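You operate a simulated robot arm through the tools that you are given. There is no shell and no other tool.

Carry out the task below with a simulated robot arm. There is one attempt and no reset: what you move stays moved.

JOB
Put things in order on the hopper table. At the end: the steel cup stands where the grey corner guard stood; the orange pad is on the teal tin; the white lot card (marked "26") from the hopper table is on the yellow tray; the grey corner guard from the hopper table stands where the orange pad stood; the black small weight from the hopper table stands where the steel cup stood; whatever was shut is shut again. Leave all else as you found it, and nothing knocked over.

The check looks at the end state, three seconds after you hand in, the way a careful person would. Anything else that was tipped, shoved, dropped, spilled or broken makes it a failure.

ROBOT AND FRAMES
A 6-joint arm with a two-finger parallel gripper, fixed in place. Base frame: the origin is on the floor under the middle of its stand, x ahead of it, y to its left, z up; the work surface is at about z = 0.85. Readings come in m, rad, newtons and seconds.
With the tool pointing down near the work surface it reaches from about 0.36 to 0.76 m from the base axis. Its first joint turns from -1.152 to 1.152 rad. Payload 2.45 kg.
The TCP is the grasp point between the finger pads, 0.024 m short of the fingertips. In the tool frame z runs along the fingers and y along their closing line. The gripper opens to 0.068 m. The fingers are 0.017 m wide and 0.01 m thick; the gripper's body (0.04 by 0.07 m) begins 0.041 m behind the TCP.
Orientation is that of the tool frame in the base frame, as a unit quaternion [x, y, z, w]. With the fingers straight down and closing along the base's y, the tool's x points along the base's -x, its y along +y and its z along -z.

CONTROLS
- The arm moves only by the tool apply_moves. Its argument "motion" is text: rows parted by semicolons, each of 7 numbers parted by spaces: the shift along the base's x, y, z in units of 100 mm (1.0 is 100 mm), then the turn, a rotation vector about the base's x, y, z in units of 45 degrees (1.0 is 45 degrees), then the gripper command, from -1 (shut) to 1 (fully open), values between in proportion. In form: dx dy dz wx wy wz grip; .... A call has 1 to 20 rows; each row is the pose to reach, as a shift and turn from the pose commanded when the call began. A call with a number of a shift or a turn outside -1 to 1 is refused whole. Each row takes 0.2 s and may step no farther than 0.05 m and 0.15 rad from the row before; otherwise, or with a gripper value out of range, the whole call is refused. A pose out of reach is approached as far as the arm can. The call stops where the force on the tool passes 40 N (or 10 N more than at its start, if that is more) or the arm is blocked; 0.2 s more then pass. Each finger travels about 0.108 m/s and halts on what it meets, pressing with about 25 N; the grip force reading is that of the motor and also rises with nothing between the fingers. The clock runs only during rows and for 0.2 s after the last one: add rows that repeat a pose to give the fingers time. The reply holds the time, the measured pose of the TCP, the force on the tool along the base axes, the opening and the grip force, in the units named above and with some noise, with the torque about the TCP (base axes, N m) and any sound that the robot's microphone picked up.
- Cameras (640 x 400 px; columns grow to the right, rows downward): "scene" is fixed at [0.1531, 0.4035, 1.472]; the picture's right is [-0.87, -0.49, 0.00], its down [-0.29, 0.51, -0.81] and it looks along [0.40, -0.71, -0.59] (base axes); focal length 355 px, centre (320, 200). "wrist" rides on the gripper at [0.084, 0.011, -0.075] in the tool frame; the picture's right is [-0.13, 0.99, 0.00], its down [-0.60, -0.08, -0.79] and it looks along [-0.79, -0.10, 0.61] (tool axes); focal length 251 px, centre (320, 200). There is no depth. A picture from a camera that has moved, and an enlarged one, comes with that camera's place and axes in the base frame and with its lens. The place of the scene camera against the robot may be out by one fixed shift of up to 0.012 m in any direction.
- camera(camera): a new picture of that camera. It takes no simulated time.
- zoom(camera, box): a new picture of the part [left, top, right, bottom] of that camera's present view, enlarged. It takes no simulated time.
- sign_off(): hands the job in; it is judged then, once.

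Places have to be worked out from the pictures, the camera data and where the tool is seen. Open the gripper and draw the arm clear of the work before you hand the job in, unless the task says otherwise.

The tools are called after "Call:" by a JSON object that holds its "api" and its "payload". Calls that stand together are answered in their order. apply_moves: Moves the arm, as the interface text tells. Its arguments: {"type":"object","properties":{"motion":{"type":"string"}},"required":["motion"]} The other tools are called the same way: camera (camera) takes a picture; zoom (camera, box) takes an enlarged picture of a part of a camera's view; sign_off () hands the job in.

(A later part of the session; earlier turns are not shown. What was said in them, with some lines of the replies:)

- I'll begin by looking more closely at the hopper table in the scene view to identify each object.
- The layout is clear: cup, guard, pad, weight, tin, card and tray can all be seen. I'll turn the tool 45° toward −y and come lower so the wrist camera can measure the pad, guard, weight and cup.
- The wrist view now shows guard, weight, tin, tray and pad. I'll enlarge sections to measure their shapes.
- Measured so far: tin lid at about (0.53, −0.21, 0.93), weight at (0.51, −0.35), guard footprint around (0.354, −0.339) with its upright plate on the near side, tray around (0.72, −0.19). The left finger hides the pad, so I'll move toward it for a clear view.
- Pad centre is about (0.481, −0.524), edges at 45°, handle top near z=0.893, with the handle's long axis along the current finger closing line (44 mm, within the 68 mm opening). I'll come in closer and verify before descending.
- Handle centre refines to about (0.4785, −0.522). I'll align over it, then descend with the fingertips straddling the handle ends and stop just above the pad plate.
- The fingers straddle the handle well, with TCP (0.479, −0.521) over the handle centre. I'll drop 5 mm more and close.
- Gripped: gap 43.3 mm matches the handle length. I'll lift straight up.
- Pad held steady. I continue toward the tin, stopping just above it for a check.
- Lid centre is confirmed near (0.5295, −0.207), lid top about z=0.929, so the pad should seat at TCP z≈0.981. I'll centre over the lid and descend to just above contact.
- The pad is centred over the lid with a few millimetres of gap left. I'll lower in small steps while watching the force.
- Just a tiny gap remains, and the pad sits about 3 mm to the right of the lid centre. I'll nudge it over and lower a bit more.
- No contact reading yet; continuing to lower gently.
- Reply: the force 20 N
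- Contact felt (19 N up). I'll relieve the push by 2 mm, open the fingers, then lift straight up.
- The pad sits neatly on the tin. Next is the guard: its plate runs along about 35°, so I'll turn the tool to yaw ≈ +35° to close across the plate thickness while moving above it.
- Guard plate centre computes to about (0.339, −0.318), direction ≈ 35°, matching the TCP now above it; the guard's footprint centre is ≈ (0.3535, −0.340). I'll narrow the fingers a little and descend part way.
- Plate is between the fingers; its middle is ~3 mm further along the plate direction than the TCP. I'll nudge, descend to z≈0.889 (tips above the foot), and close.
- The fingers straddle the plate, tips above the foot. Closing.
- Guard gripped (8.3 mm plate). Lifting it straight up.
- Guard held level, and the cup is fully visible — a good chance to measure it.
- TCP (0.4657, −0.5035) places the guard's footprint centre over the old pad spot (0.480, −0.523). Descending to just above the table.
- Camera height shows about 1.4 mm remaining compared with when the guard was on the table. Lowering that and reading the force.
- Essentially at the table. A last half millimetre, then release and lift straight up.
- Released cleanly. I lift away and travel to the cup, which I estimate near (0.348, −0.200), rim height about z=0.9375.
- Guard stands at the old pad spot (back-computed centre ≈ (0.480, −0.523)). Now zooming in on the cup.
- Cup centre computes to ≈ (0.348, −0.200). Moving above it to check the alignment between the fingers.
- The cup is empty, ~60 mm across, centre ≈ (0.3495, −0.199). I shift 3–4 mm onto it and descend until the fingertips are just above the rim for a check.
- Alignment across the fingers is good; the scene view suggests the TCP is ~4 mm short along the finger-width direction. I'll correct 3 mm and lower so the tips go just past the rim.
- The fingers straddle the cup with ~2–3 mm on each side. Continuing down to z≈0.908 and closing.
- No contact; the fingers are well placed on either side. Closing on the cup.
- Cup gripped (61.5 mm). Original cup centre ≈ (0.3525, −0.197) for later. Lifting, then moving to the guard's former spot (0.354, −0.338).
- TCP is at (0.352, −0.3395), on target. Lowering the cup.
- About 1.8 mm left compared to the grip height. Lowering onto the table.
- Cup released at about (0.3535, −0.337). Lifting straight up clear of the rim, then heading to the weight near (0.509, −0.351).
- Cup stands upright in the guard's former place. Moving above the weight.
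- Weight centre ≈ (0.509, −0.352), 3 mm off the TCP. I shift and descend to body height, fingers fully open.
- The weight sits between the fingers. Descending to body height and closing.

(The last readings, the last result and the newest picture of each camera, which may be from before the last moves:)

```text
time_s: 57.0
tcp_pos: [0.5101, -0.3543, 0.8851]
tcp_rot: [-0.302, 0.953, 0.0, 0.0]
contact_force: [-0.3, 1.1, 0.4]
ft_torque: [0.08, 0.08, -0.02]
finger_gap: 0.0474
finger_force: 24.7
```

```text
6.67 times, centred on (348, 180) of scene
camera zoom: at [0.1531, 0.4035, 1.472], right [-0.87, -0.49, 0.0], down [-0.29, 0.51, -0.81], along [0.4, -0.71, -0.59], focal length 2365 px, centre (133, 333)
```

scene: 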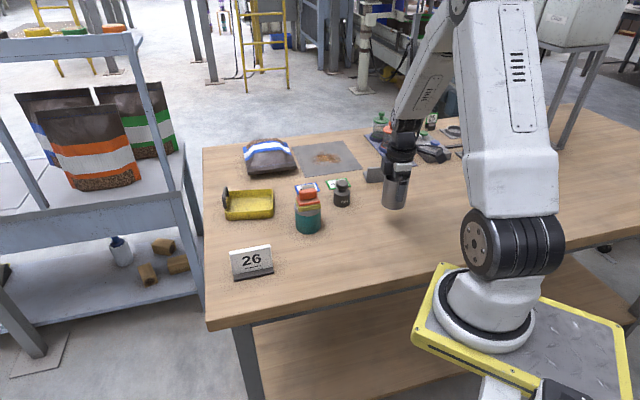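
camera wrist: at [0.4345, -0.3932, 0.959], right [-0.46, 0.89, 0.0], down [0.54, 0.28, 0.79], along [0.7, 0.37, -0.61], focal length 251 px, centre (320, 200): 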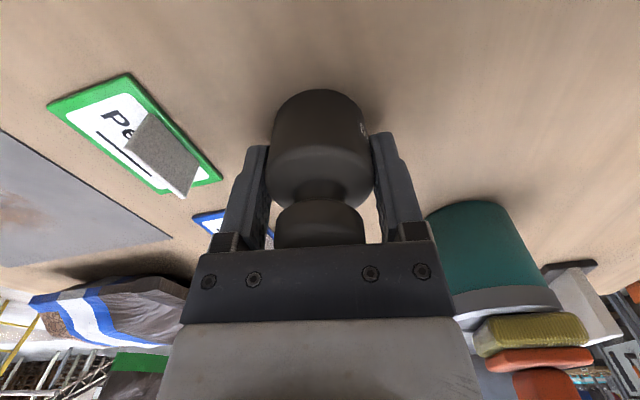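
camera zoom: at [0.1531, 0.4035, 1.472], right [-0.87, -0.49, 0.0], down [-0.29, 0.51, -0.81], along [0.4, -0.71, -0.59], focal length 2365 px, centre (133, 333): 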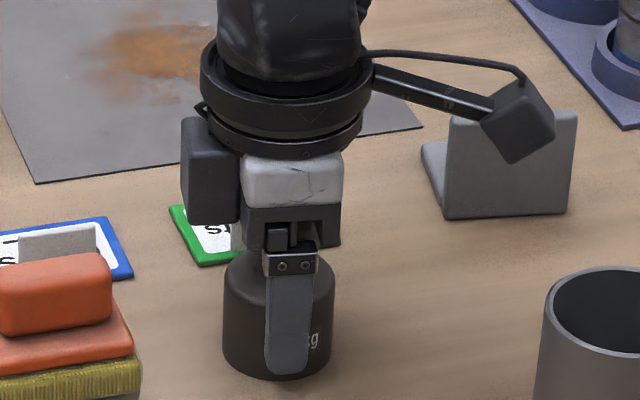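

Weight gripped on its body (47.4 mm). Lifting and carrying it to the cup's former spot (0.3525, −0.197).

Call:
{"api": "apply_moves", "payload": {"motion": "0 0 0.05 0 0 0 -1; 0 0 0.2 0 0 0 -1; 0 0 0.45 0 0 0 -1; 0 0 0.7 0 0 0 -1; 0 0 0.9 0 0 0 -1; 0 0 0.9 0 0 0 -1"}}

Call:
{"api": "apply_moves", "payload": {"motion": "-0.2 0.2 0 0 0 0 -1; -0.4 0.4 0 0 0 0 -1; -0.6 0.6 0 0 0 0 -1; -0.8 0.8 0 0 0 0 -1; -0.8 0.8 0 0 0 0 -1"}}

Call:
{"api": "apply_moves", "payload": {"motion": "-0.2 0.2 0 0 0 0 -1; -0.4 0.4 0 0 0 0 -1; -0.6 0.6 0 0 0 0 -1; -0.77 0.77 0 0 0 0 -1; -0.77 0.77 0 0 0 0 -1"}}

Call:
{"api": "camera", "payload": {"camera": "wrist"}}

Call:
{"api": "camera", "payload": {"camera": "scene"}}

```text
time_s: 58.4
tcp_pos: [0.5097, -0.3544, 0.9746]
tcp_rot: [-0.302, 0.953, -0.001, 0.001]
contact_force: [0.5, -0.5, -4.8]
ft_torque: [0.0, 0.0, 0.02]
finger_gap: 0.0476
finger_force: 25.2
```

```text
time_s: 59.6
tcp_pos: [0.4312, -0.2727, 0.9752]
tcp_rot: [-0.302, 0.953, 0.0, 0.0]
contact_force: [-0.2, 0.4, -5.1]
ft_torque: [-0.01, 0.0, -0.03]
finger_gap: 0.0472
finger_force: 24.8
```

```text
time_s: 60.8
tcp_pos: [0.3535, -0.1967, 0.9737]
tcp_rot: [-0.301, 0.954, 0.0, 0.0]
contact_force: [0.1, 0.5, -5.1]
ft_torque: [-0.03, 0.02, -0.03]
finger_gap: 0.0475
finger_force: 25.2
```

```text
taken
camera wrist: at [0.2766, -0.2361, 1.0485], right [-0.46, 0.89, 0.0], down [0.54, 0.28, 0.79], along [0.7, 0.37, -0.61], focal length 251 px, centre (320, 200)
```

wrist: 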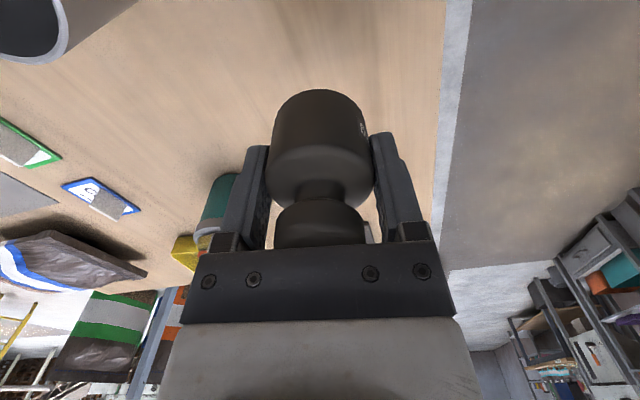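

```text
taken
```

scene: 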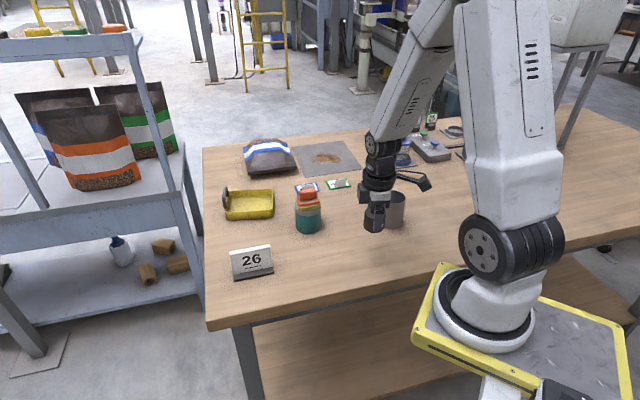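

On target (0.3516, −0.1968). Lowering the weight.

Call:
{"api": "apply_moves", "payload": {"motion": "0.01 0 -0.2 0 0 0 -1; 0.01 0 -0.45 0 0 0 -1; 0.01 0 -0.7 0 0 0 -1; 0.01 0 -0.82 0 0 0 -1; 0.01 0 -0.87 0 0 0 -1; 0.01 0 -0.87 0 0 0 -1"}}

Call:
{"api": "zoom", "payload": {"camera": "wrist", "box": [240, 60, 400, 160]}}

Call:
{"api": "zoom", "payload": {"camera": "scene", "box": [330, 200, 426, 260]}}

```text
time_s: 62.2
tcp_pos: [0.3548, -0.1959, 0.8871]
tcp_rot: [-0.301, 0.954, 0.0, 0.0]
contact_force: [0.5, 0.0, -4.6]
ft_torque: [0.0, -0.02, 0.04]
finger_gap: 0.0474
finger_force: 25.0
```

```text
4.00 times, centred on (320, 110) of wrist
camera zoom: at [0.2788, -0.2349, 0.9615], right [-0.46, 0.89, 0.0], down [0.54, 0.28, 0.79], along [0.7, 0.37, -0.61], focal length 1006 px, centre (320, 560)
```

zoom: 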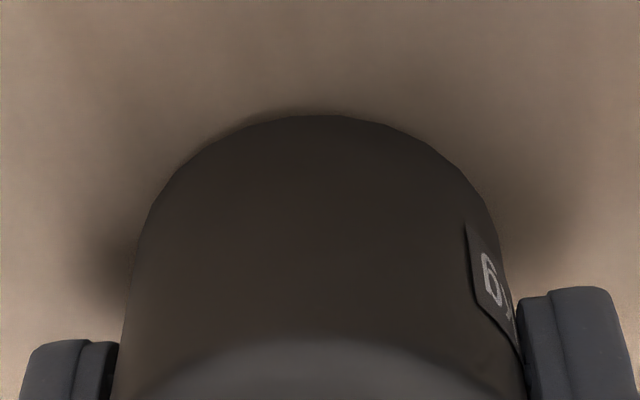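

```text
6.67 times, centred on (378, 230) of scene
camera zoom: at [0.1532, 0.4034, 1.472], right [-0.87, -0.49, 0.0], down [-0.29, 0.51, -0.81], along [0.4, -0.71, -0.59], focal length 2365 px, centre (-67, 0)
```

zoom: 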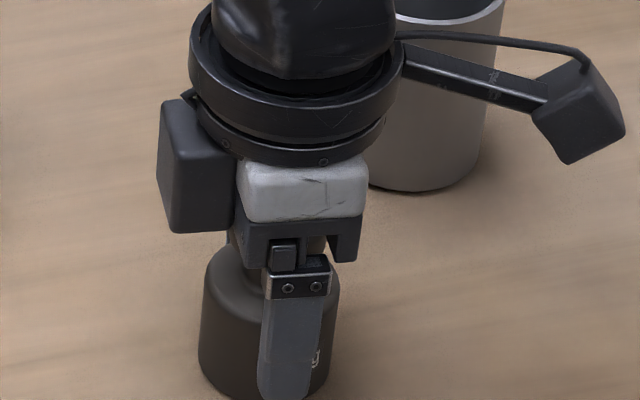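

About 2.5 mm to go. Lowering gently with a 1 mm sideways correction.

Call:
{"api": "apply_moves", "payload": {"motion": "-0.01 -0.01 -0.01 0 0 0 -1; -0.01 -0.01 -0.022 0 0 0 -1; -0.01 -0.01 -0.022 0 0 0 -1"}}

Call:
{"api": "zoom", "payload": {"camera": "wrist", "box": [240, 60, 400, 160]}}

```text
time_s: 63.0
tcp_pos: [0.3537, -0.1961, 0.8845]
tcp_rot: [-0.302, 0.953, 0.0, 0.0]
contact_force: [-0.2, -1.3, -5.4]
ft_torque: [0.01, 0.0, 0.0]
finger_gap: 0.0474
finger_force: 24.8
```

```text
4.00 times, centred on (320, 110) of wrist
camera zoom: at [0.2776, -0.2354, 0.9598], right [-0.46, 0.89, 0.0], down [0.54, 0.28, 0.79], along [0.7, 0.37, -0.61], focal length 1006 px, centre (320, 560)
```

zoom: 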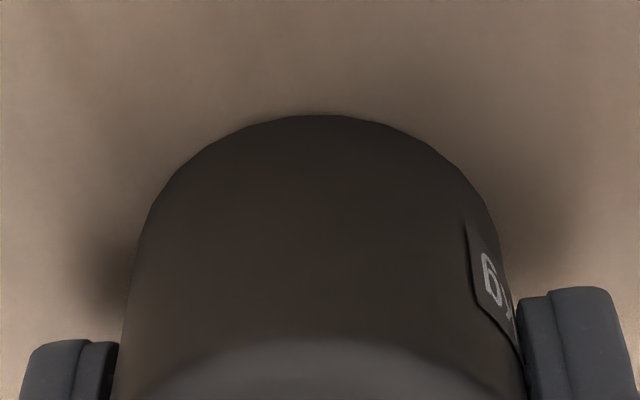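

Call:
{"api": "apply_moves", "payload": {"motion": "0 0 -0.008 0 0 0 -1; 0 0 -0.008 0 0 0 -1"}}

```text
time_s: 63.6
tcp_pos: [0.3532, -0.196, 0.8844]
tcp_rot: [-0.302, 0.953, 0.001, -0.001]
contact_force: [0.1, 0.7, -4.9]
ft_torque: [0.0, 0.02, 0.01]
finger_gap: 0.0472
finger_force: 25.1
```

Still carrying the full weight (−4.9 N); a bit further down.

Call:
{"api": "apply_moves", "payload": {"motion": "0 0 -0.006 0 0 0 -1; 0 0 -0.006 0 0 0 -1"}}

```text
time_s: 64.2
tcp_pos: [0.3542, -0.1986, 0.8856]
tcp_rot: [-0.303, 0.953, 0.0, 0.0]
contact_force: [-2.8, 0.7, 4.9]
ft_torque: [-0.02, 0.13, -0.02]
finger_gap: 0.0473
finger_force: 25.0
```

The force flipped to +4.9 N, so the weight is resting on the table. Releasing and lifting away.

Call:
{"api": "apply_moves", "payload": {"motion": "0 0 0 0 0 0 0.5; 0 0 0 0 0 0 1; 0 0 0 0 0 0 1; 0 0 0 0 0 0 1; 0 0 0.15 0 0 0 1; 0 0 0.4 0 0 0 1; 0 0 0.7 0 0 0 1; 0 0 1 0 0 0 1; 0 0 1 0 0 0 1"}}

Call:
{"api": "camera", "payload": {"camera": "wrist"}}

Call:
{"api": "zoom", "payload": {"camera": "scene", "box": [310, 160, 470, 260]}}

```text
time_s: 66.2
tcp_pos: [0.3528, -0.1978, 0.984]
tcp_rot: [-0.301, 0.953, 0.0, -0.001]
contact_force: [0.0, 0.9, -0.6]
ft_torque: [0.0, 0.02, 0.01]
finger_gap: 0.0681
finger_force: 0.0
```

```text
taken
camera wrist: at [0.2766, -0.2366, 1.0585], right [-0.46, 0.89, 0.0], down [0.54, 0.28, 0.79], along [0.7, 0.37, -0.61], focal length 251 px, centre (320, 200)
```

wrist: 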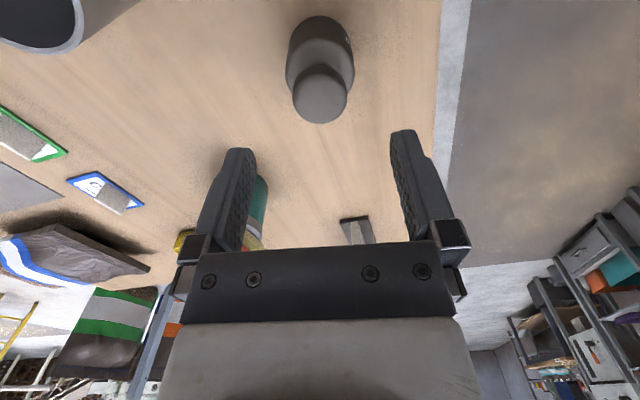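

```text
4.00 times, centred on (390, 210) of scene
camera zoom: at [0.1531, 0.4035, 1.472], right [-0.87, -0.49, 0.0], down [-0.29, 0.51, -0.81], along [0.4, -0.71, -0.59], focal length 1419 px, centre (40, 160)
```

zoom: 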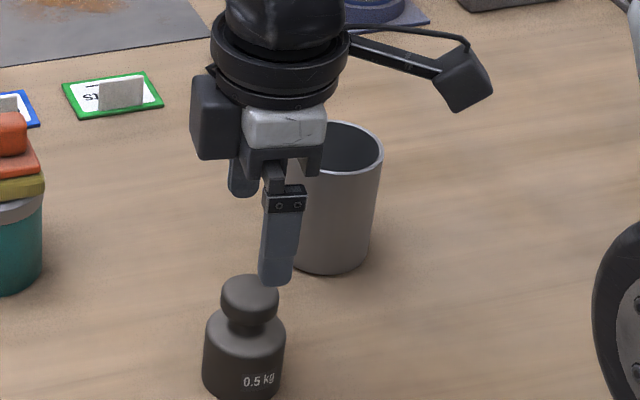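

Weight stands in the cup's former place. Last is the lot card; I move toward it, turning to yaw ≈ 45° to be square to its plate.

Call:
{"api": "apply_moves", "payload": {"motion": "0.2 0.2 0.2 0 0 0.05 1; 0.4 0.4 0.4 0 0 0.1 1; 0.6 0.6 0.5 0 0 0.15 1; 0.8 0.75 0.5 0 0 0.2 1; 0.9 0.8 0.5 0 0 0.22 1; 0.9 0.8 0.5 0 0 0.22 1"}}

Call:
{"api": "camera", "payload": {"camera": "wrist"}}

Call:
{"api": "zoom", "payload": {"camera": "scene", "box": [210, 180, 338, 290]}}

```text
time_s: 67.6
tcp_pos: [0.4447, -0.1179, 1.0365]
tcp_rot: [-0.383, 0.924, 0.0, 0.0]
contact_force: [0.4, -1.0, -0.6]
ft_torque: [-0.01, 0.0, -0.05]
finger_gap: 0.0679
finger_force: 0.0
```

```text
taken
camera wrist: at [0.3761, -0.1681, 1.1103], right [-0.61, 0.79, 0.0], down [0.48, 0.37, 0.79], along [0.63, 0.48, -0.61], focal length 251 px, centre (320, 200)
```

wrist: 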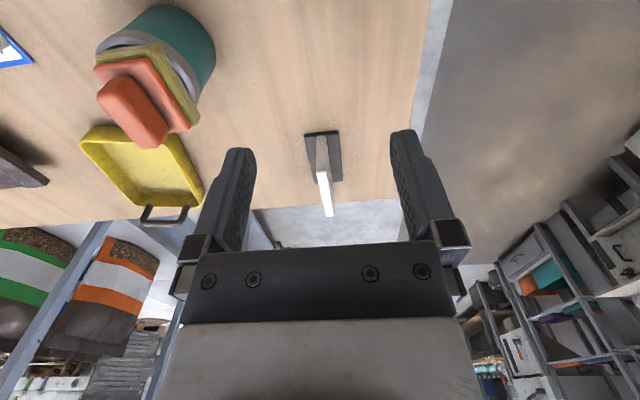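

```text
3.64 times, centred on (274, 235) of scene
camera zoom: at [0.1531, 0.4035, 1.472], right [-0.87, -0.49, 0.0], down [-0.29, 0.51, -0.81], along [0.4, -0.71, -0.59], focal length 1290 px, centre (487, 73)
```

zoom: 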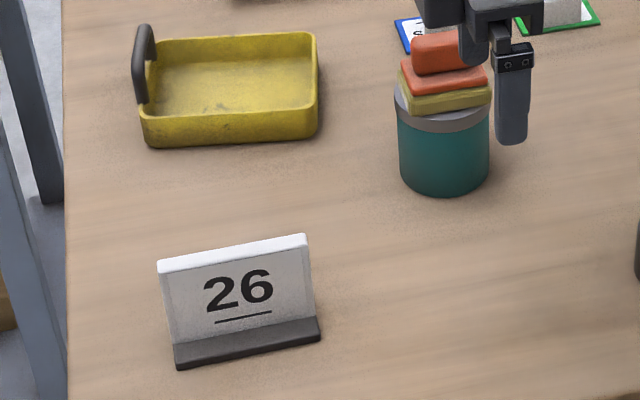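

Call:
{"api": "zoom", "payload": {"camera": "wrist", "box": [280, 120, 376, 220]}}

Call:
{"api": "zoom", "payload": {"camera": "wrist", "box": [60, 0, 260, 240]}}

Call:
{"api": "zoom", "payload": {"camera": "scene", "box": [220, 235, 284, 285]}}

```text
4.00 times, centred on (328, 170) of wrist
camera zoom: at [0.3761, -0.1681, 1.1103], right [-0.61, 0.79, 0.0], down [0.48, 0.37, 0.79], along [0.63, 0.48, -0.61], focal length 1006 px, centre (288, 320)
```

zoom: 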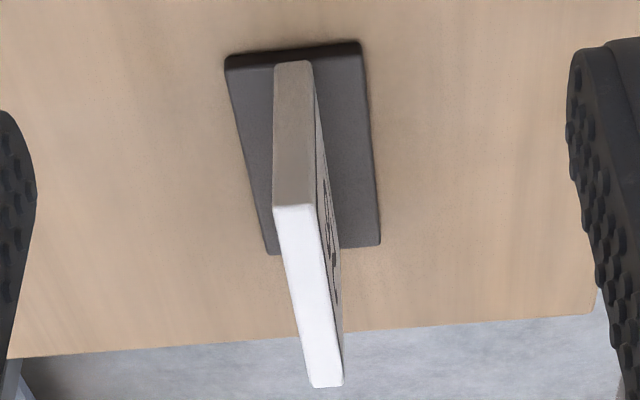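

```text
1.67 times, centred on (160, 120) of wrist
camera zoom: at [0.3761, -0.1681, 1.1103], right [-0.61, 0.79, 0.0], down [0.48, 0.37, 0.79], along [0.63, 0.48, -0.61], focal length 419 px, centre (587, 333)
```

zoom: 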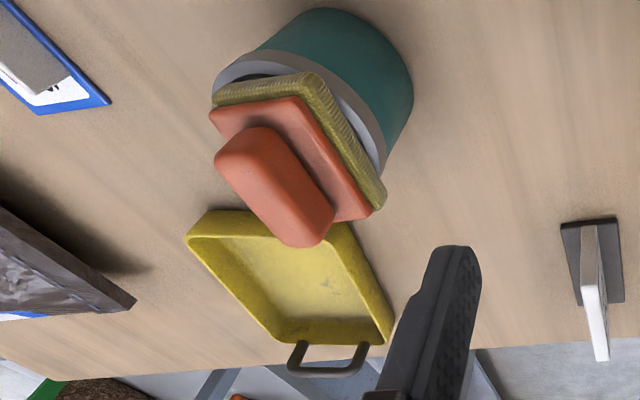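

```text
8.00 times, centred on (252, 260) of scene
camera zoom: at [0.1531, 0.4035, 1.472], right [-0.87, -0.49, 0.0], down [-0.29, 0.51, -0.81], along [0.4, -0.71, -0.59], focal length 2838 px, centre (864, -280)
```

zoom: 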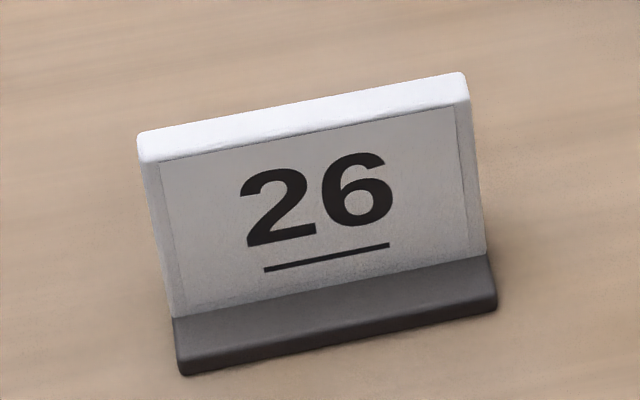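

The card is an upright plate (~10 mm thick, top z≈0.92) on a 94×44 mm base aligned at 45°, plate centre ≈ (0.563, −0.014). The tray centre is ≈ (0.722, −0.198), long axis ≈ 36°. Moving above the card.

Call:
{"api": "apply_moves", "payload": {"motion": "0.25 0.22 0 0 0 0 0.6; 0.5 0.45 0 0 0 0 0.4; 0.75 0.68 -0.1 0 0 0 0.3; 1 0.9 -0.2 0 0 0 0.3; 1 0.9 -0.2 0 0 0 0.3"}}

Call:
{"api": "apply_moves", "payload": {"motion": "0.1 0.06 -0.1 0 0 0 0.3; 0.2 0.13 -0.2 0 0 0 0.3; 0.2 0.13 -0.2 0 0 0 0.3"}}

Call:
{"api": "camera", "payload": {"camera": "wrist"}}

Call:
{"api": "zoom", "payload": {"camera": "wrist", "box": [220, 0, 420, 160]}}

Call:
{"api": "zoom", "payload": {"camera": "scene", "box": [210, 200, 306, 290]}}

```text
time_s: 68.8
tcp_pos: [0.5443, -0.0265, 1.0146]
tcp_rot: [-0.383, 0.924, 0.0, 0.0]
contact_force: [0.3, 0.6, 0.3]
ft_torque: [-0.04, 0.0, 0.01]
finger_gap: 0.044
finger_force: 0.2
```

```text
time_s: 69.6
tcp_pos: [0.5647, -0.0137, 0.9954]
tcp_rot: [-0.383, 0.924, 0.0, 0.0]
contact_force: [0.6, 0.1, -0.6]
ft_torque: [0.0, -0.04, 0.03]
finger_gap: 0.044
finger_force: 0.1
```

```text
taken
camera wrist: at [0.4962, -0.0658, 1.0696], right [-0.61, 0.79, 0.0], down [0.48, 0.37, 0.79], along [0.63, 0.48, -0.61], focal length 251 px, centre (320, 200)
```

wrist: 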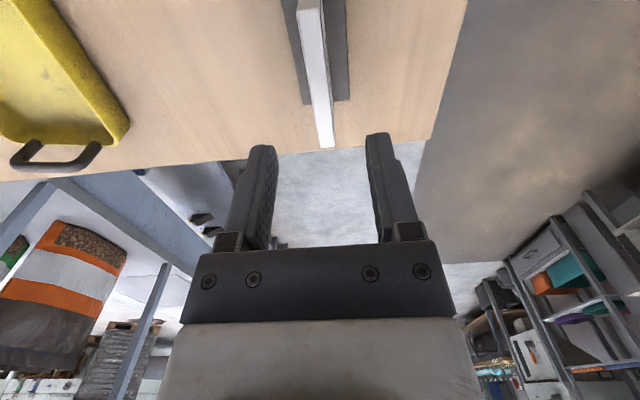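

```text
2.50 times, centred on (320, 80) of wrist
camera zoom: at [0.4962, -0.0658, 1.0696], right [-0.61, 0.79, 0.0], down [0.48, 0.37, 0.79], along [0.63, 0.48, -0.61], focal length 629 px, centre (320, 500)
```

zoom: 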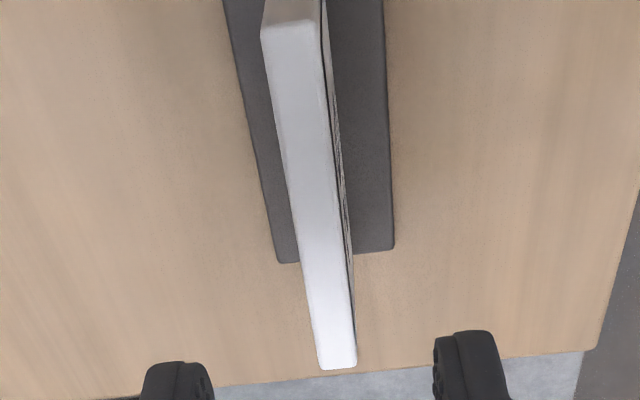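

```text
4.44 times, centred on (258, 245) of scene
camera zoom: at [0.1531, 0.4035, 1.472], right [-0.87, -0.49, 0.0], down [-0.29, 0.51, -0.81], along [0.4, -0.71, -0.59], focal length 1577 px, centre (596, 0)
```

zoom: 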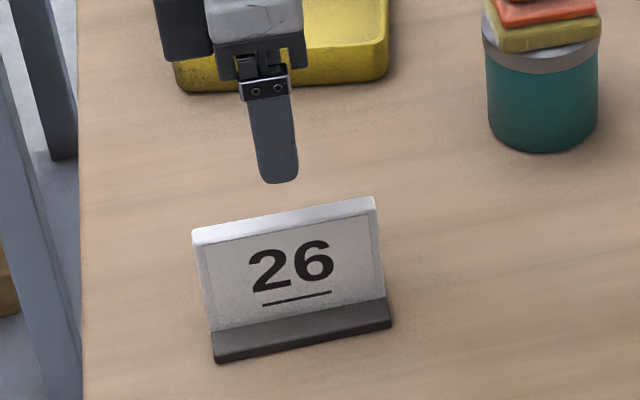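

TCP is right on the plate centre (0.5635, −0.014). Descending with the plate between the fingers.

Call:
{"api": "apply_moves", "payload": {"motion": "0 0 -0.2 0 0 0 0.3; 0 0 -0.45 0 0 0 0.3; 0 0 -0.7 0 0 0 0.3; 0 0 -0.86 0 0 0 0.3; 0 0 -0.86 0 0 0 0.3"}}

Call:
{"api": "camera", "payload": {"camera": "wrist"}}

Call:
{"api": "zoom", "payload": {"camera": "scene", "box": [210, 210, 306, 290]}}

```text
time_s: 70.8
tcp_pos: [0.565, -0.0145, 0.9082]
tcp_rot: [-0.383, 0.924, 0.0, -0.001]
contact_force: [0.6, 0.0, 0.1]
ft_torque: [0.0, 0.0, -0.02]
finger_gap: 0.0442
finger_force: 0.1
```

```text
taken
camera wrist: at [0.4967, -0.0663, 0.9824], right [-0.61, 0.79, 0.0], down [0.48, 0.37, 0.79], along [0.63, 0.48, -0.61], focal length 251 px, centre (320, 200)
```

wrist: 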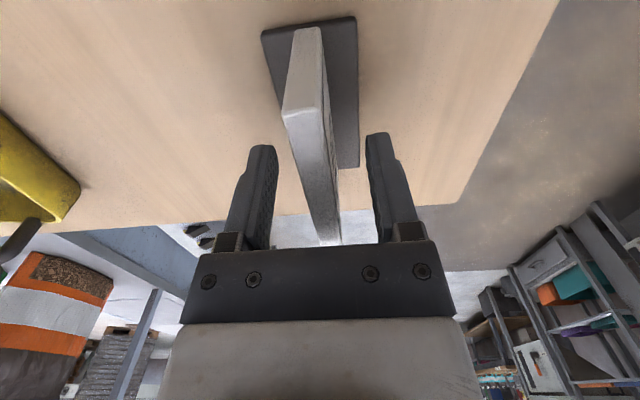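

```text
5.00 times, centred on (258, 250) of scene
camera zoom: at [0.1531, 0.4035, 1.472], right [-0.87, -0.49, 0.0], down [-0.29, 0.51, -0.81], along [0.4, -0.71, -0.59], focal length 1774 px, centre (630, -50)
```

zoom: 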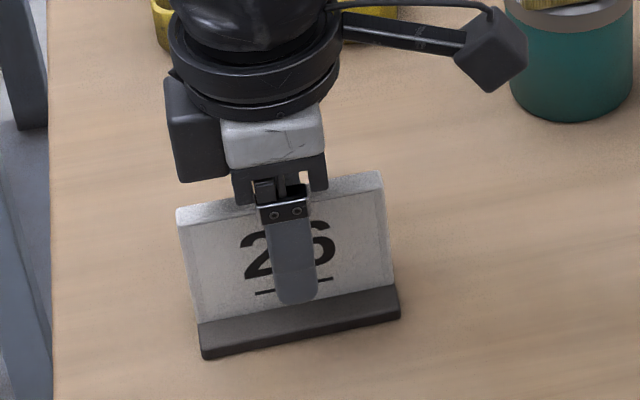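

Fingers straddle the plate above its base. Closing.

Call:
{"api": "apply_moves", "payload": {"motion": "0 0 0 0 0 0 0; 0 0 0 0 0 0 -0.5; 0 0 0 0 0 0 -1; 0 0 0 0 0 0 -1; 0 0 0 0 0 0 -1"}}

Call:
{"api": "camera", "payload": {"camera": "wrist"}}

```text
time_s: 72.0
tcp_pos: [0.5652, -0.0154, 0.9079]
tcp_rot: [-0.383, 0.924, 0.001, 0.0]
contact_force: [-0.6, 0.2, 0.5]
ft_torque: [-0.03, -0.02, 0.02]
finger_gap: 0.0113
finger_force: 24.8
```

```text
taken
camera wrist: at [0.4966, -0.0662, 0.9826], right [-0.61, 0.79, 0.0], down [0.48, 0.37, 0.79], along [0.63, 0.48, -0.61], focal length 251 px, centre (320, 200)
```

wrist: 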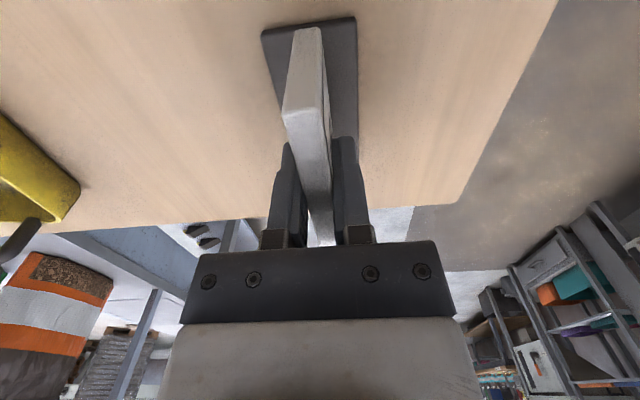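

Card gripped (11.3 mm). Lifting straight up, then carrying toward the tray while turning 9° to match the tray's long axis.

Call:
{"api": "apply_moves", "payload": {"motion": "0 0 0.05 0 0 0 -1; 0 0 0.2 0 0 0 -1; 0 0 0.45 0 0 0 -1; 0 0 0.7 0 0 0 -1; 0 0 0.9 0 0 0 -1; 0 0 0.9 0 0 0 -1"}}

Call:
{"api": "apply_moves", "payload": {"motion": "0.2 -0.22 0 0 0 -0.05 -1; 0.4 -0.45 0 0 0 -0.1 -1; 0.6 -0.68 0 0 0 -0.15 -1; 0.8 -0.9 0 0 0 -0.2 -1; 0.8 -0.9 0 0 0 -0.2 -1"}}

Call:
{"api": "camera", "payload": {"camera": "wrist"}}

Call:
{"api": "zoom", "payload": {"camera": "scene", "box": [200, 140, 328, 240]}}

```text
time_s: 73.4
tcp_pos: [0.5651, -0.0128, 0.9996]
tcp_rot: [-0.382, 0.924, 0.0, 0.0]
contact_force: [0.4, 0.1, -1.4]
ft_torque: [0.0, -0.03, 0.04]
finger_gap: 0.0112
finger_force: 24.9
```

```text
time_s: 74.6
tcp_pos: [0.6432, -0.1031, 0.9992]
tcp_rot: [-0.309, 0.951, 0.0, 0.0]
contact_force: [0.1, -0.1, -0.2]
ft_torque: [-0.01, 0.06, -0.02]
finger_gap: 0.0117
finger_force: 24.6
```

```text
taken
camera wrist: at [0.5676, -0.1434, 1.074], right [-0.48, 0.88, 0.0], down [0.54, 0.29, 0.79], along [0.7, 0.38, -0.61], focal length 251 px, centre (320, 200)
```

wrist: 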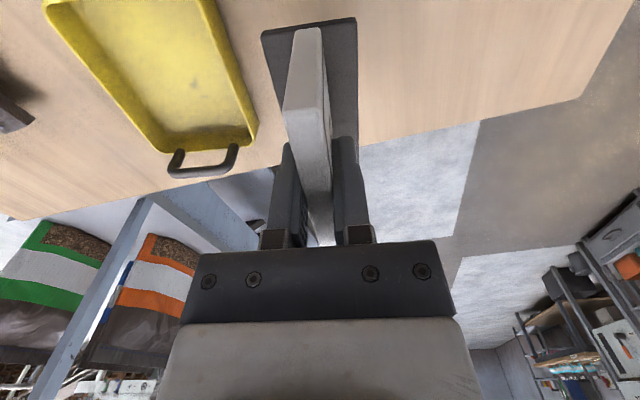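

```text
4.00 times, centred on (264, 190) of scene
camera zoom: at [0.1531, 0.4034, 1.472], right [-0.87, -0.49, 0.0], down [-0.29, 0.51, -0.81], along [0.4, -0.71, -0.59], focal length 1419 px, centre (544, 240)
```

zoom: 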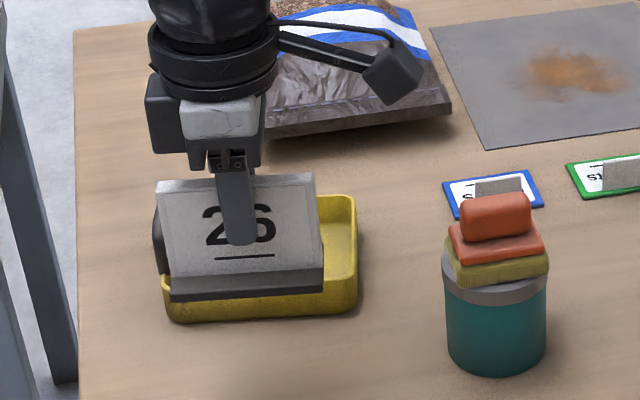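

A clear wrist view of the tray: I'll measure it precisely.

Call:
{"api": "zoom", "payload": {"camera": "wrist", "box": [20, 0, 280, 180]}}

```text
2.22 times, centred on (150, 90) of wrist
camera zoom: at [0.5676, -0.1434, 1.074], right [-0.48, 0.88, 0.0], down [0.54, 0.29, 0.79], along [0.7, 0.38, -0.61], focal length 559 px, centre (698, 444)
```

zoom: 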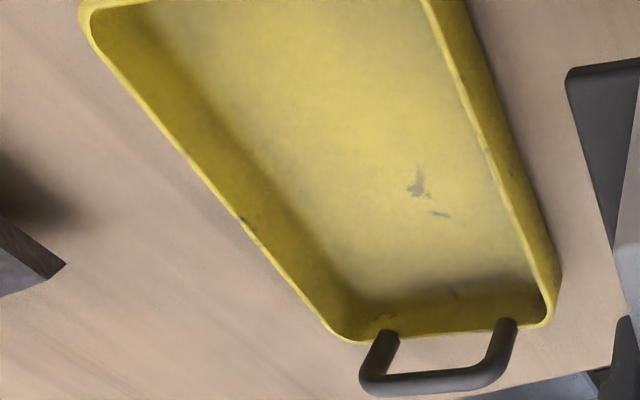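

Tray measures ≈125×100 mm, centre (0.7226, −0.198), axis ≈34°, rim z≈0.877. Moving the card over it, slightly on the near side, turning 2° more.

Call:
{"api": "apply_moves", "payload": {"motion": "0.2 -0.23 0 0 0 -0.01 -1; 0.4 -0.46 0 0 0 -0.02 -1; 0.6 -0.69 0 0 0 -0.03 -1; 0.78 -0.91 0 0 0 -0.044 -1; 0.78 -0.91 0 0 0 -0.044 -1"}}

Call:
{"api": "camera", "payload": {"camera": "wrist"}}

Call:
{"api": "zoom", "payload": {"camera": "scene", "box": [200, 130, 328, 230]}}

```text
time_s: 75.8
tcp_pos: [0.7199, -0.1931, 1.0003]
tcp_rot: [-0.292, 0.956, 0.001, 0.0]
contact_force: [-0.5, -1.6, -1.0]
ft_torque: [-0.03, 0.01, -0.03]
finger_gap: 0.0114
finger_force: 25.0
```

```text
taken
camera wrist: at [0.6441, -0.2301, 1.0735], right [-0.45, 0.89, 0.0], down [0.55, 0.27, 0.79], along [0.71, 0.36, -0.61], focal length 251 px, centre (320, 200)
```

wrist: 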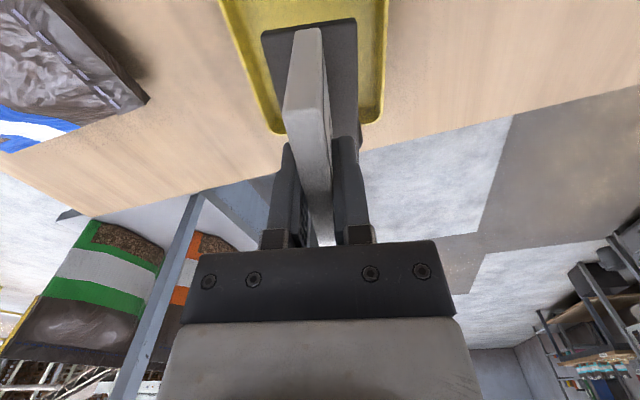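

```text
4.00 times, centred on (264, 180) of scene
camera zoom: at [0.1531, 0.4034, 1.472], right [-0.87, -0.49, 0.0], down [-0.29, 0.51, -0.81], along [0.4, -0.71, -0.59], focal length 1419 px, centre (544, 280)
```

zoom: 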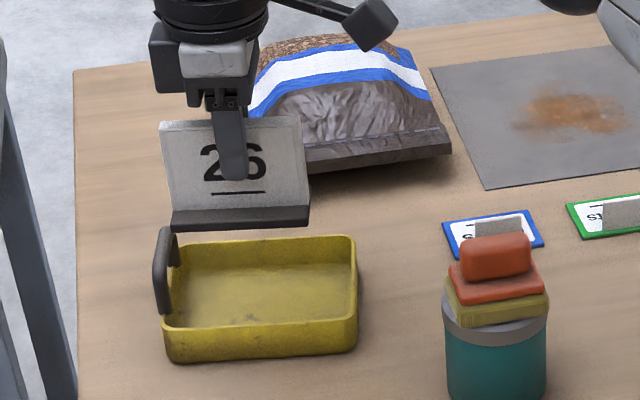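

Card hangs directly over the tray (TCP ≈ (0.720, −0.192)). Lowering to about 10 mm above the tray floor.

Call:
{"api": "apply_moves", "payload": {"motion": "0 -0.02 -0.2 0 0 0 -1; 0 -0.02 -0.4 0 0 0 -1; 0 -0.02 -0.6 0 0 0 -1; 0 -0.02 -0.75 0 0 0 -1; 0 -0.02 -0.75 0 0 0 -1"}}

Call:
{"api": "camera", "payload": {"camera": "wrist"}}

Call:
{"api": "zoom", "payload": {"camera": "scene", "box": [210, 150, 306, 230]}}

```text
time_s: 77.0
tcp_pos: [0.7227, -0.1961, 0.9238]
tcp_rot: [-0.293, 0.956, 0.001, 0.0]
contact_force: [-0.1, 0.2, 0.1]
ft_torque: [0.01, 0.03, 0.01]
finger_gap: 0.0115
finger_force: 24.8
```

```text
taken
camera wrist: at [0.6455, -0.2335, 0.9982], right [-0.45, 0.89, 0.0], down [0.54, 0.27, 0.79], along [0.71, 0.35, -0.61], focal length 251 px, centre (320, 200)
```

wrist: 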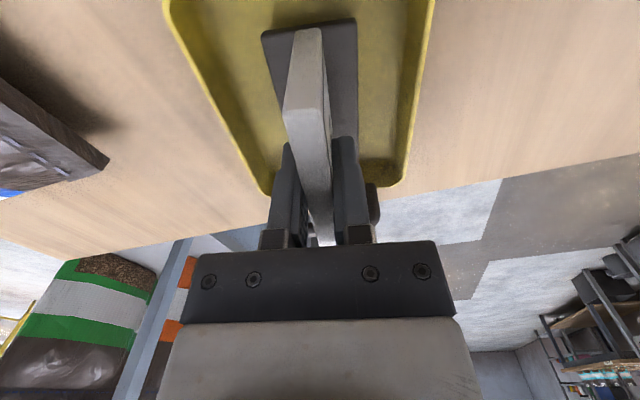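

```text
5.00 times, centred on (258, 190) of scene
camera zoom: at [0.1531, 0.4035, 1.472], right [-0.87, -0.49, 0.0], down [-0.29, 0.51, -0.81], along [0.4, -0.71, -0.59], focal length 1774 px, centre (630, 250)
```

zoom: 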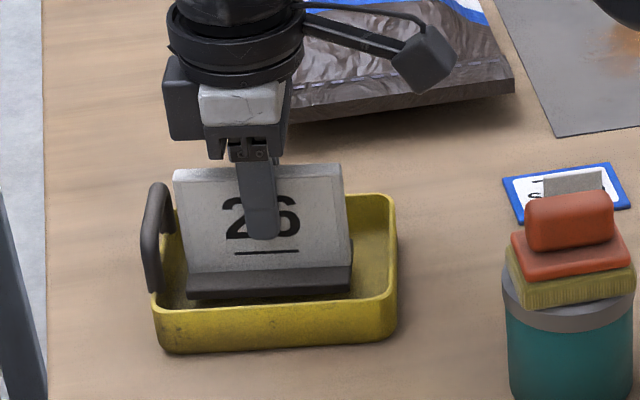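

Card is centred inside the tray walls. Lowering in small steps to feel for the tray floor.

Call:
{"api": "apply_moves", "payload": {"motion": "0 0 -0.03 0 0 0 -1; 0 0 -0.06 0 0 0 -1; 0 0 -0.08 0 0 0 -1; 0 0 -0.08 0 0 0 -1"}}

Call:
{"api": "zoom", "payload": {"camera": "scene", "box": [215, 165, 295, 225]}}

```text
time_s: 78.0
tcp_pos: [0.7225, -0.1973, 0.9143]
tcp_rot: [-0.292, 0.956, 0.0, 0.0]
contact_force: [0.8, -0.2, -0.8]
ft_torque: [0.0, -0.03, 0.01]
finger_gap: 0.0116
finger_force: 25.1
```

```text
6.67 times, centred on (255, 195) of scene
camera zoom: at [0.1531, 0.4035, 1.472], right [-0.87, -0.49, 0.0], down [-0.29, 0.51, -0.81], along [0.4, -0.71, -0.59], focal length 2365 px, centre (753, 233)
```

zoom: 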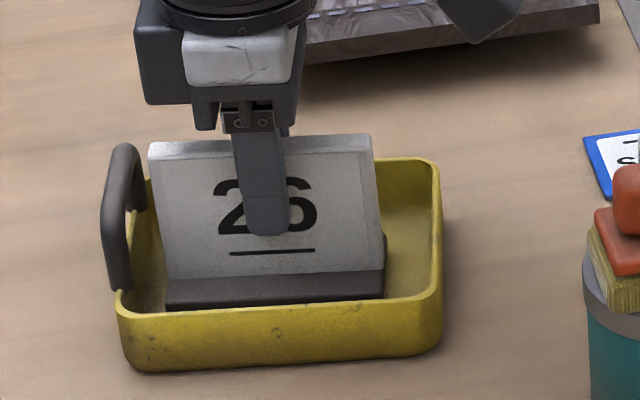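

Call:
{"api": "apply_moves", "payload": {"motion": "0 0 -0.01 0 0 0 -1; 0 0 -0.015 0 0 0 -1; 0 0 -0.015 0 0 0 -1"}}

Call:
{"api": "zoom", "payload": {"camera": "wrist", "box": [220, 0, 420, 160]}}

```text
time_s: 78.8
tcp_pos: [0.7218, -0.1966, 0.9145]
tcp_rot: [-0.292, 0.957, 0.0, -0.001]
contact_force: [-0.1, -0.4, -0.9]
ft_torque: [0.01, 0.02, 0.01]
finger_gap: 0.0115
finger_force: 25.0
```

```text
2.50 times, centred on (320, 80) of wrist
camera zoom: at [0.6451, -0.2345, 0.9882], right [-0.45, 0.89, 0.0], down [0.54, 0.27, 0.79], along [0.71, 0.35, -0.61], focal length 629 px, centre (320, 500)
```

zoom: 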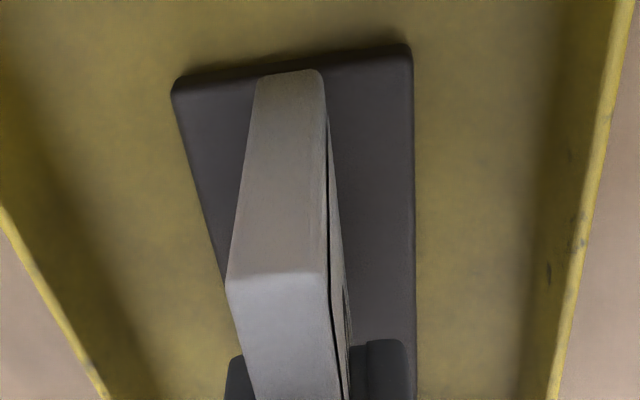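

Call:
{"api": "apply_moves", "payload": {"motion": "0 0 -0.008 0 0 0 -1; 0 0 -0.015 0 0 0 -1; 0 0 -0.015 0 0 0 -1"}}

```text
time_s: 79.6
tcp_pos: [0.7223, -0.1964, 0.9128]
tcp_rot: [-0.293, 0.956, 0.0, 0.0]
contact_force: [0.1, 0.7, -0.8]
ft_torque: [0.0, 0.01, 0.0]
finger_gap: 0.0114
finger_force: 25.2
```

No contact yet; another small step.

Call:
{"api": "apply_moves", "payload": {"motion": "0 0 -0.008 0 0 0 -1; 0 0 -0.012 0 0 0 -1; 0 0 -0.012 0 0 0 -1"}}

Call:
{"api": "zoom", "payload": {"camera": "wrist", "box": [220, 0, 420, 160]}}

```text
time_s: 80.4
tcp_pos: [0.7236, -0.1975, 0.9123]
tcp_rot: [-0.292, 0.956, -0.001, 0.002]
contact_force: [-1.2, 0.2, 4.9]
ft_torque: [-0.04, 0.21, -0.03]
finger_gap: 0.0114
finger_force: 25.1
```

```text
2.50 times, centred on (320, 80) of wrist
camera zoom: at [0.6452, -0.2344, 0.9864], right [-0.45, 0.89, 0.0], down [0.54, 0.27, 0.79], along [0.71, 0.35, -0.61], focal length 629 px, centre (320, 500)
```

zoom: 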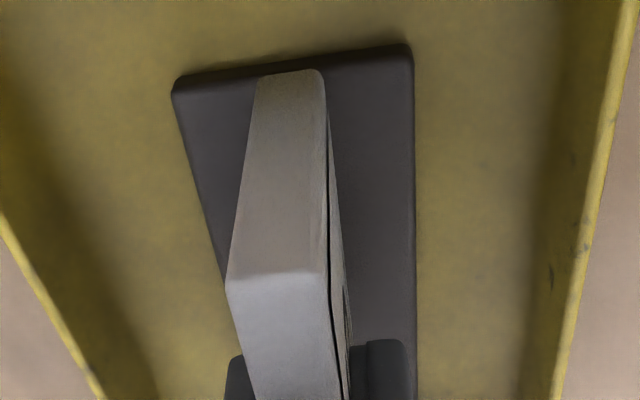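

Contact (+4.9 N): the card rests on the tray floor. Opening and lifting straight up.

Call:
{"api": "apply_moves", "payload": {"motion": "0 0 0.003 0 0 0 -0.6; 0 0 0.003 0 0 0 -0.2; 0 0 0.003 0 0 0 0.1; 0 0 0.003 0 0 0 0.1; 0 0 0.1 0 0 0 0.1; 0 0 0.3 0 0 0 0.1; 0 0 0.6 0 0 0 0.1; 0 0 0.9 0 0 0 0.1; 0 0 0.9 0 0 0 0.1"}}

Call:
{"api": "camera", "payload": {"camera": "wrist"}}

Call:
{"api": "camera", "payload": {"camera": "scene"}}

```text
time_s: 82.4
tcp_pos: [0.7231, -0.1969, 1.0019]
tcp_rot: [-0.292, 0.956, 0.0, 0.0]
contact_force: [-0.6, -0.3, -0.3]
ft_torque: [0.0, -0.01, -0.02]
finger_gap: 0.0373
finger_force: 0.0
```

```text
taken
camera wrist: at [0.645, -0.2344, 1.0762], right [-0.45, 0.89, 0.0], down [0.54, 0.27, 0.79], along [0.71, 0.35, -0.61], focal length 251 px, centre (320, 200)
```

wrist: 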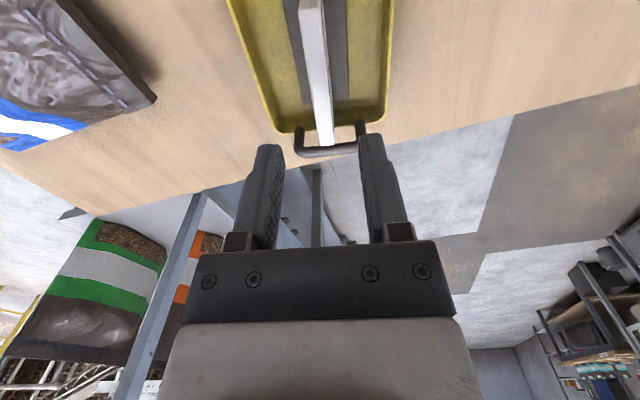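

```text
taken
```

scene: 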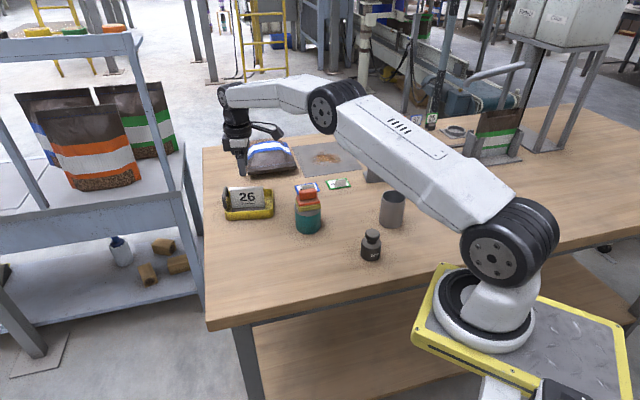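

The card stands in the tray. Now I raise and retract the arm with the gripper open.

Call:
{"api": "apply_moves", "payload": {"motion": "0 0 0.3 0 0 0 0.4; -0.1 0 0.6 0 0 0 0.7; -0.3 0.05 0.9 0 0 0 1; -0.6 0.1 1 0 0 0 1; -0.9 0.2 1 0 0 0 1; -0.9 0.2 1 0 0 0 1"}}

Call:
{"api": "apply_moves", "payload": {"motion": "-0.3 0.1 0.2 0 0 -0.15 1; -0.6 0.15 0.4 0 0 -0.3 1; -0.9 0.2 0.6 0 0 -0.45 1; -1 0.2 0.7 0 0 -0.6 1; -1 0.2 0.7 0 0 -0.7 1; -1 0.2 0.7 0 0 -0.7 1"}}

Call:
{"api": "apply_moves", "payload": {"motion": "-0.3 0.1 0 0 0 0 1; -0.6 0.2 0 0 0 0 1; -0.9 0.3 0 0 0 0 1; -0.9 0.3 0 0 0 0 1"}}

Call:
{"api": "camera", "payload": {"camera": "scene"}}

Call:
{"api": "camera", "payload": {"camera": "wrist"}}

Call:
{"api": "zoom", "payload": {"camera": "scene", "box": [200, 140, 440, 290]}}

Call:
{"api": "zoom", "payload": {"camera": "scene", "box": [300, 80, 540, 230]}}

```text
time_s: 83.8
tcp_pos: [0.6304, -0.1763, 1.1007]
tcp_rot: [-0.293, 0.956, 0.0, 0.001]
contact_force: [-0.2, -0.1, -1.0]
ft_torque: [0.01, -0.02, 0.01]
finger_gap: 0.0681
finger_force: 0.0
```

```text
time_s: 85.2
tcp_pos: [0.5306, -0.1566, 1.1725]
tcp_rot: [-0.021, 1.0, -0.001, -0.001]
contact_force: [0.6, -0.2, 0.2]
ft_torque: [-0.02, 0.01, 0.0]
finger_gap: 0.0679
finger_force: 0.2
```

```text
time_s: 86.2
tcp_pos: [0.4402, -0.1289, 1.1706]
tcp_rot: [-0.021, 1.0, 0.0, 0.0]
contact_force: [1.6, -0.4, -0.7]
ft_torque: [-0.01, 0.0, -0.02]
finger_gap: 0.0681
finger_force: 0.0
```

```text
taken
```

scene: 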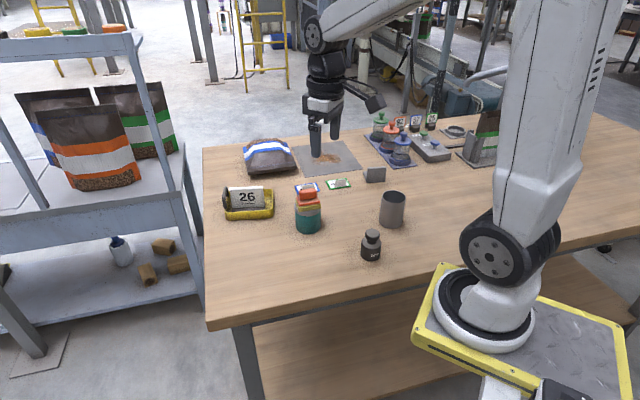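

```text
taken
camera wrist: at [0.3559, -0.1212, 1.2453], right [0.09, 1.0, 0.0], down [0.61, -0.05, 0.79], along [0.79, -0.07, -0.61], focal length 251 px, centre (320, 200)
```

wrist: 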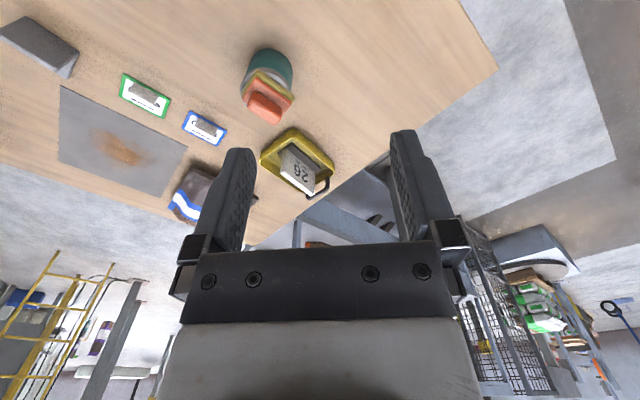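

```text
2.67 times, centred on (320, 215) of scene
camera zoom: at [0.1531, 0.4035, 1.472], right [-0.87, -0.49, 0.0], down [-0.29, 0.51, -0.81], along [0.4, -0.71, -0.59], focal length 946 px, centre (320, 160)
```

zoom: 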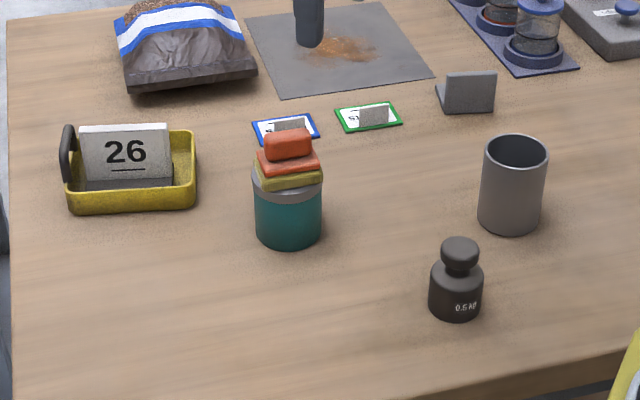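

```text
2.67 times, centred on (420, 155) of scene
camera zoom: at [0.1531, 0.4035, 1.472], right [-0.87, -0.49, 0.0], down [-0.29, 0.51, -0.81], along [0.4, -0.71, -0.59], focal length 946 px, centre (53, 320)
```

zoom: 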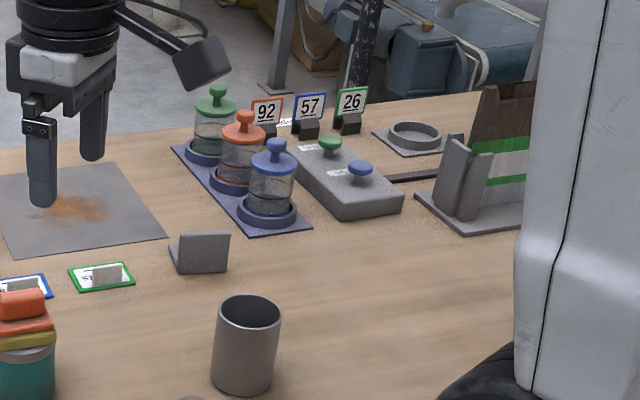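

Every placement checks out in the final views. The card is in the tray, the pad is on the tin, the guard is at the pad's old spot, the cup is at the guard's, and the weight is at the cup's. Everything is upright, the jars and labels are untouched and nothing was opened. The gripper is open and the arm is clear, so I'm handing in.

Call:
{"api": "sign_off", "payload": {}}

```text
The job is handed in.
```

I finished the job and handed it in; the result of the check hasn't come back. All five items are where you asked, going by the last pictures:

| Item | Now stands |
|---|---|
| Orange pad | on the teal tin's lid |
| Grey corner guard | where the orange pad stood |
| Steel cup | where the grey corner guard stood |
| Black small weight | where the steel cup stood |
| White lot card "26" | upright in the yellow tray |

By my measurements each item is within about 3 mm of its target. I kept the guard's original orientation when I moved it.

Nothing was opened, so nothing needed shutting again. In the last pictures everything was upright, and the jars, labels and other items looked as they did at the start. The gripper is open and the arm is drawn back above the table, near where it started.
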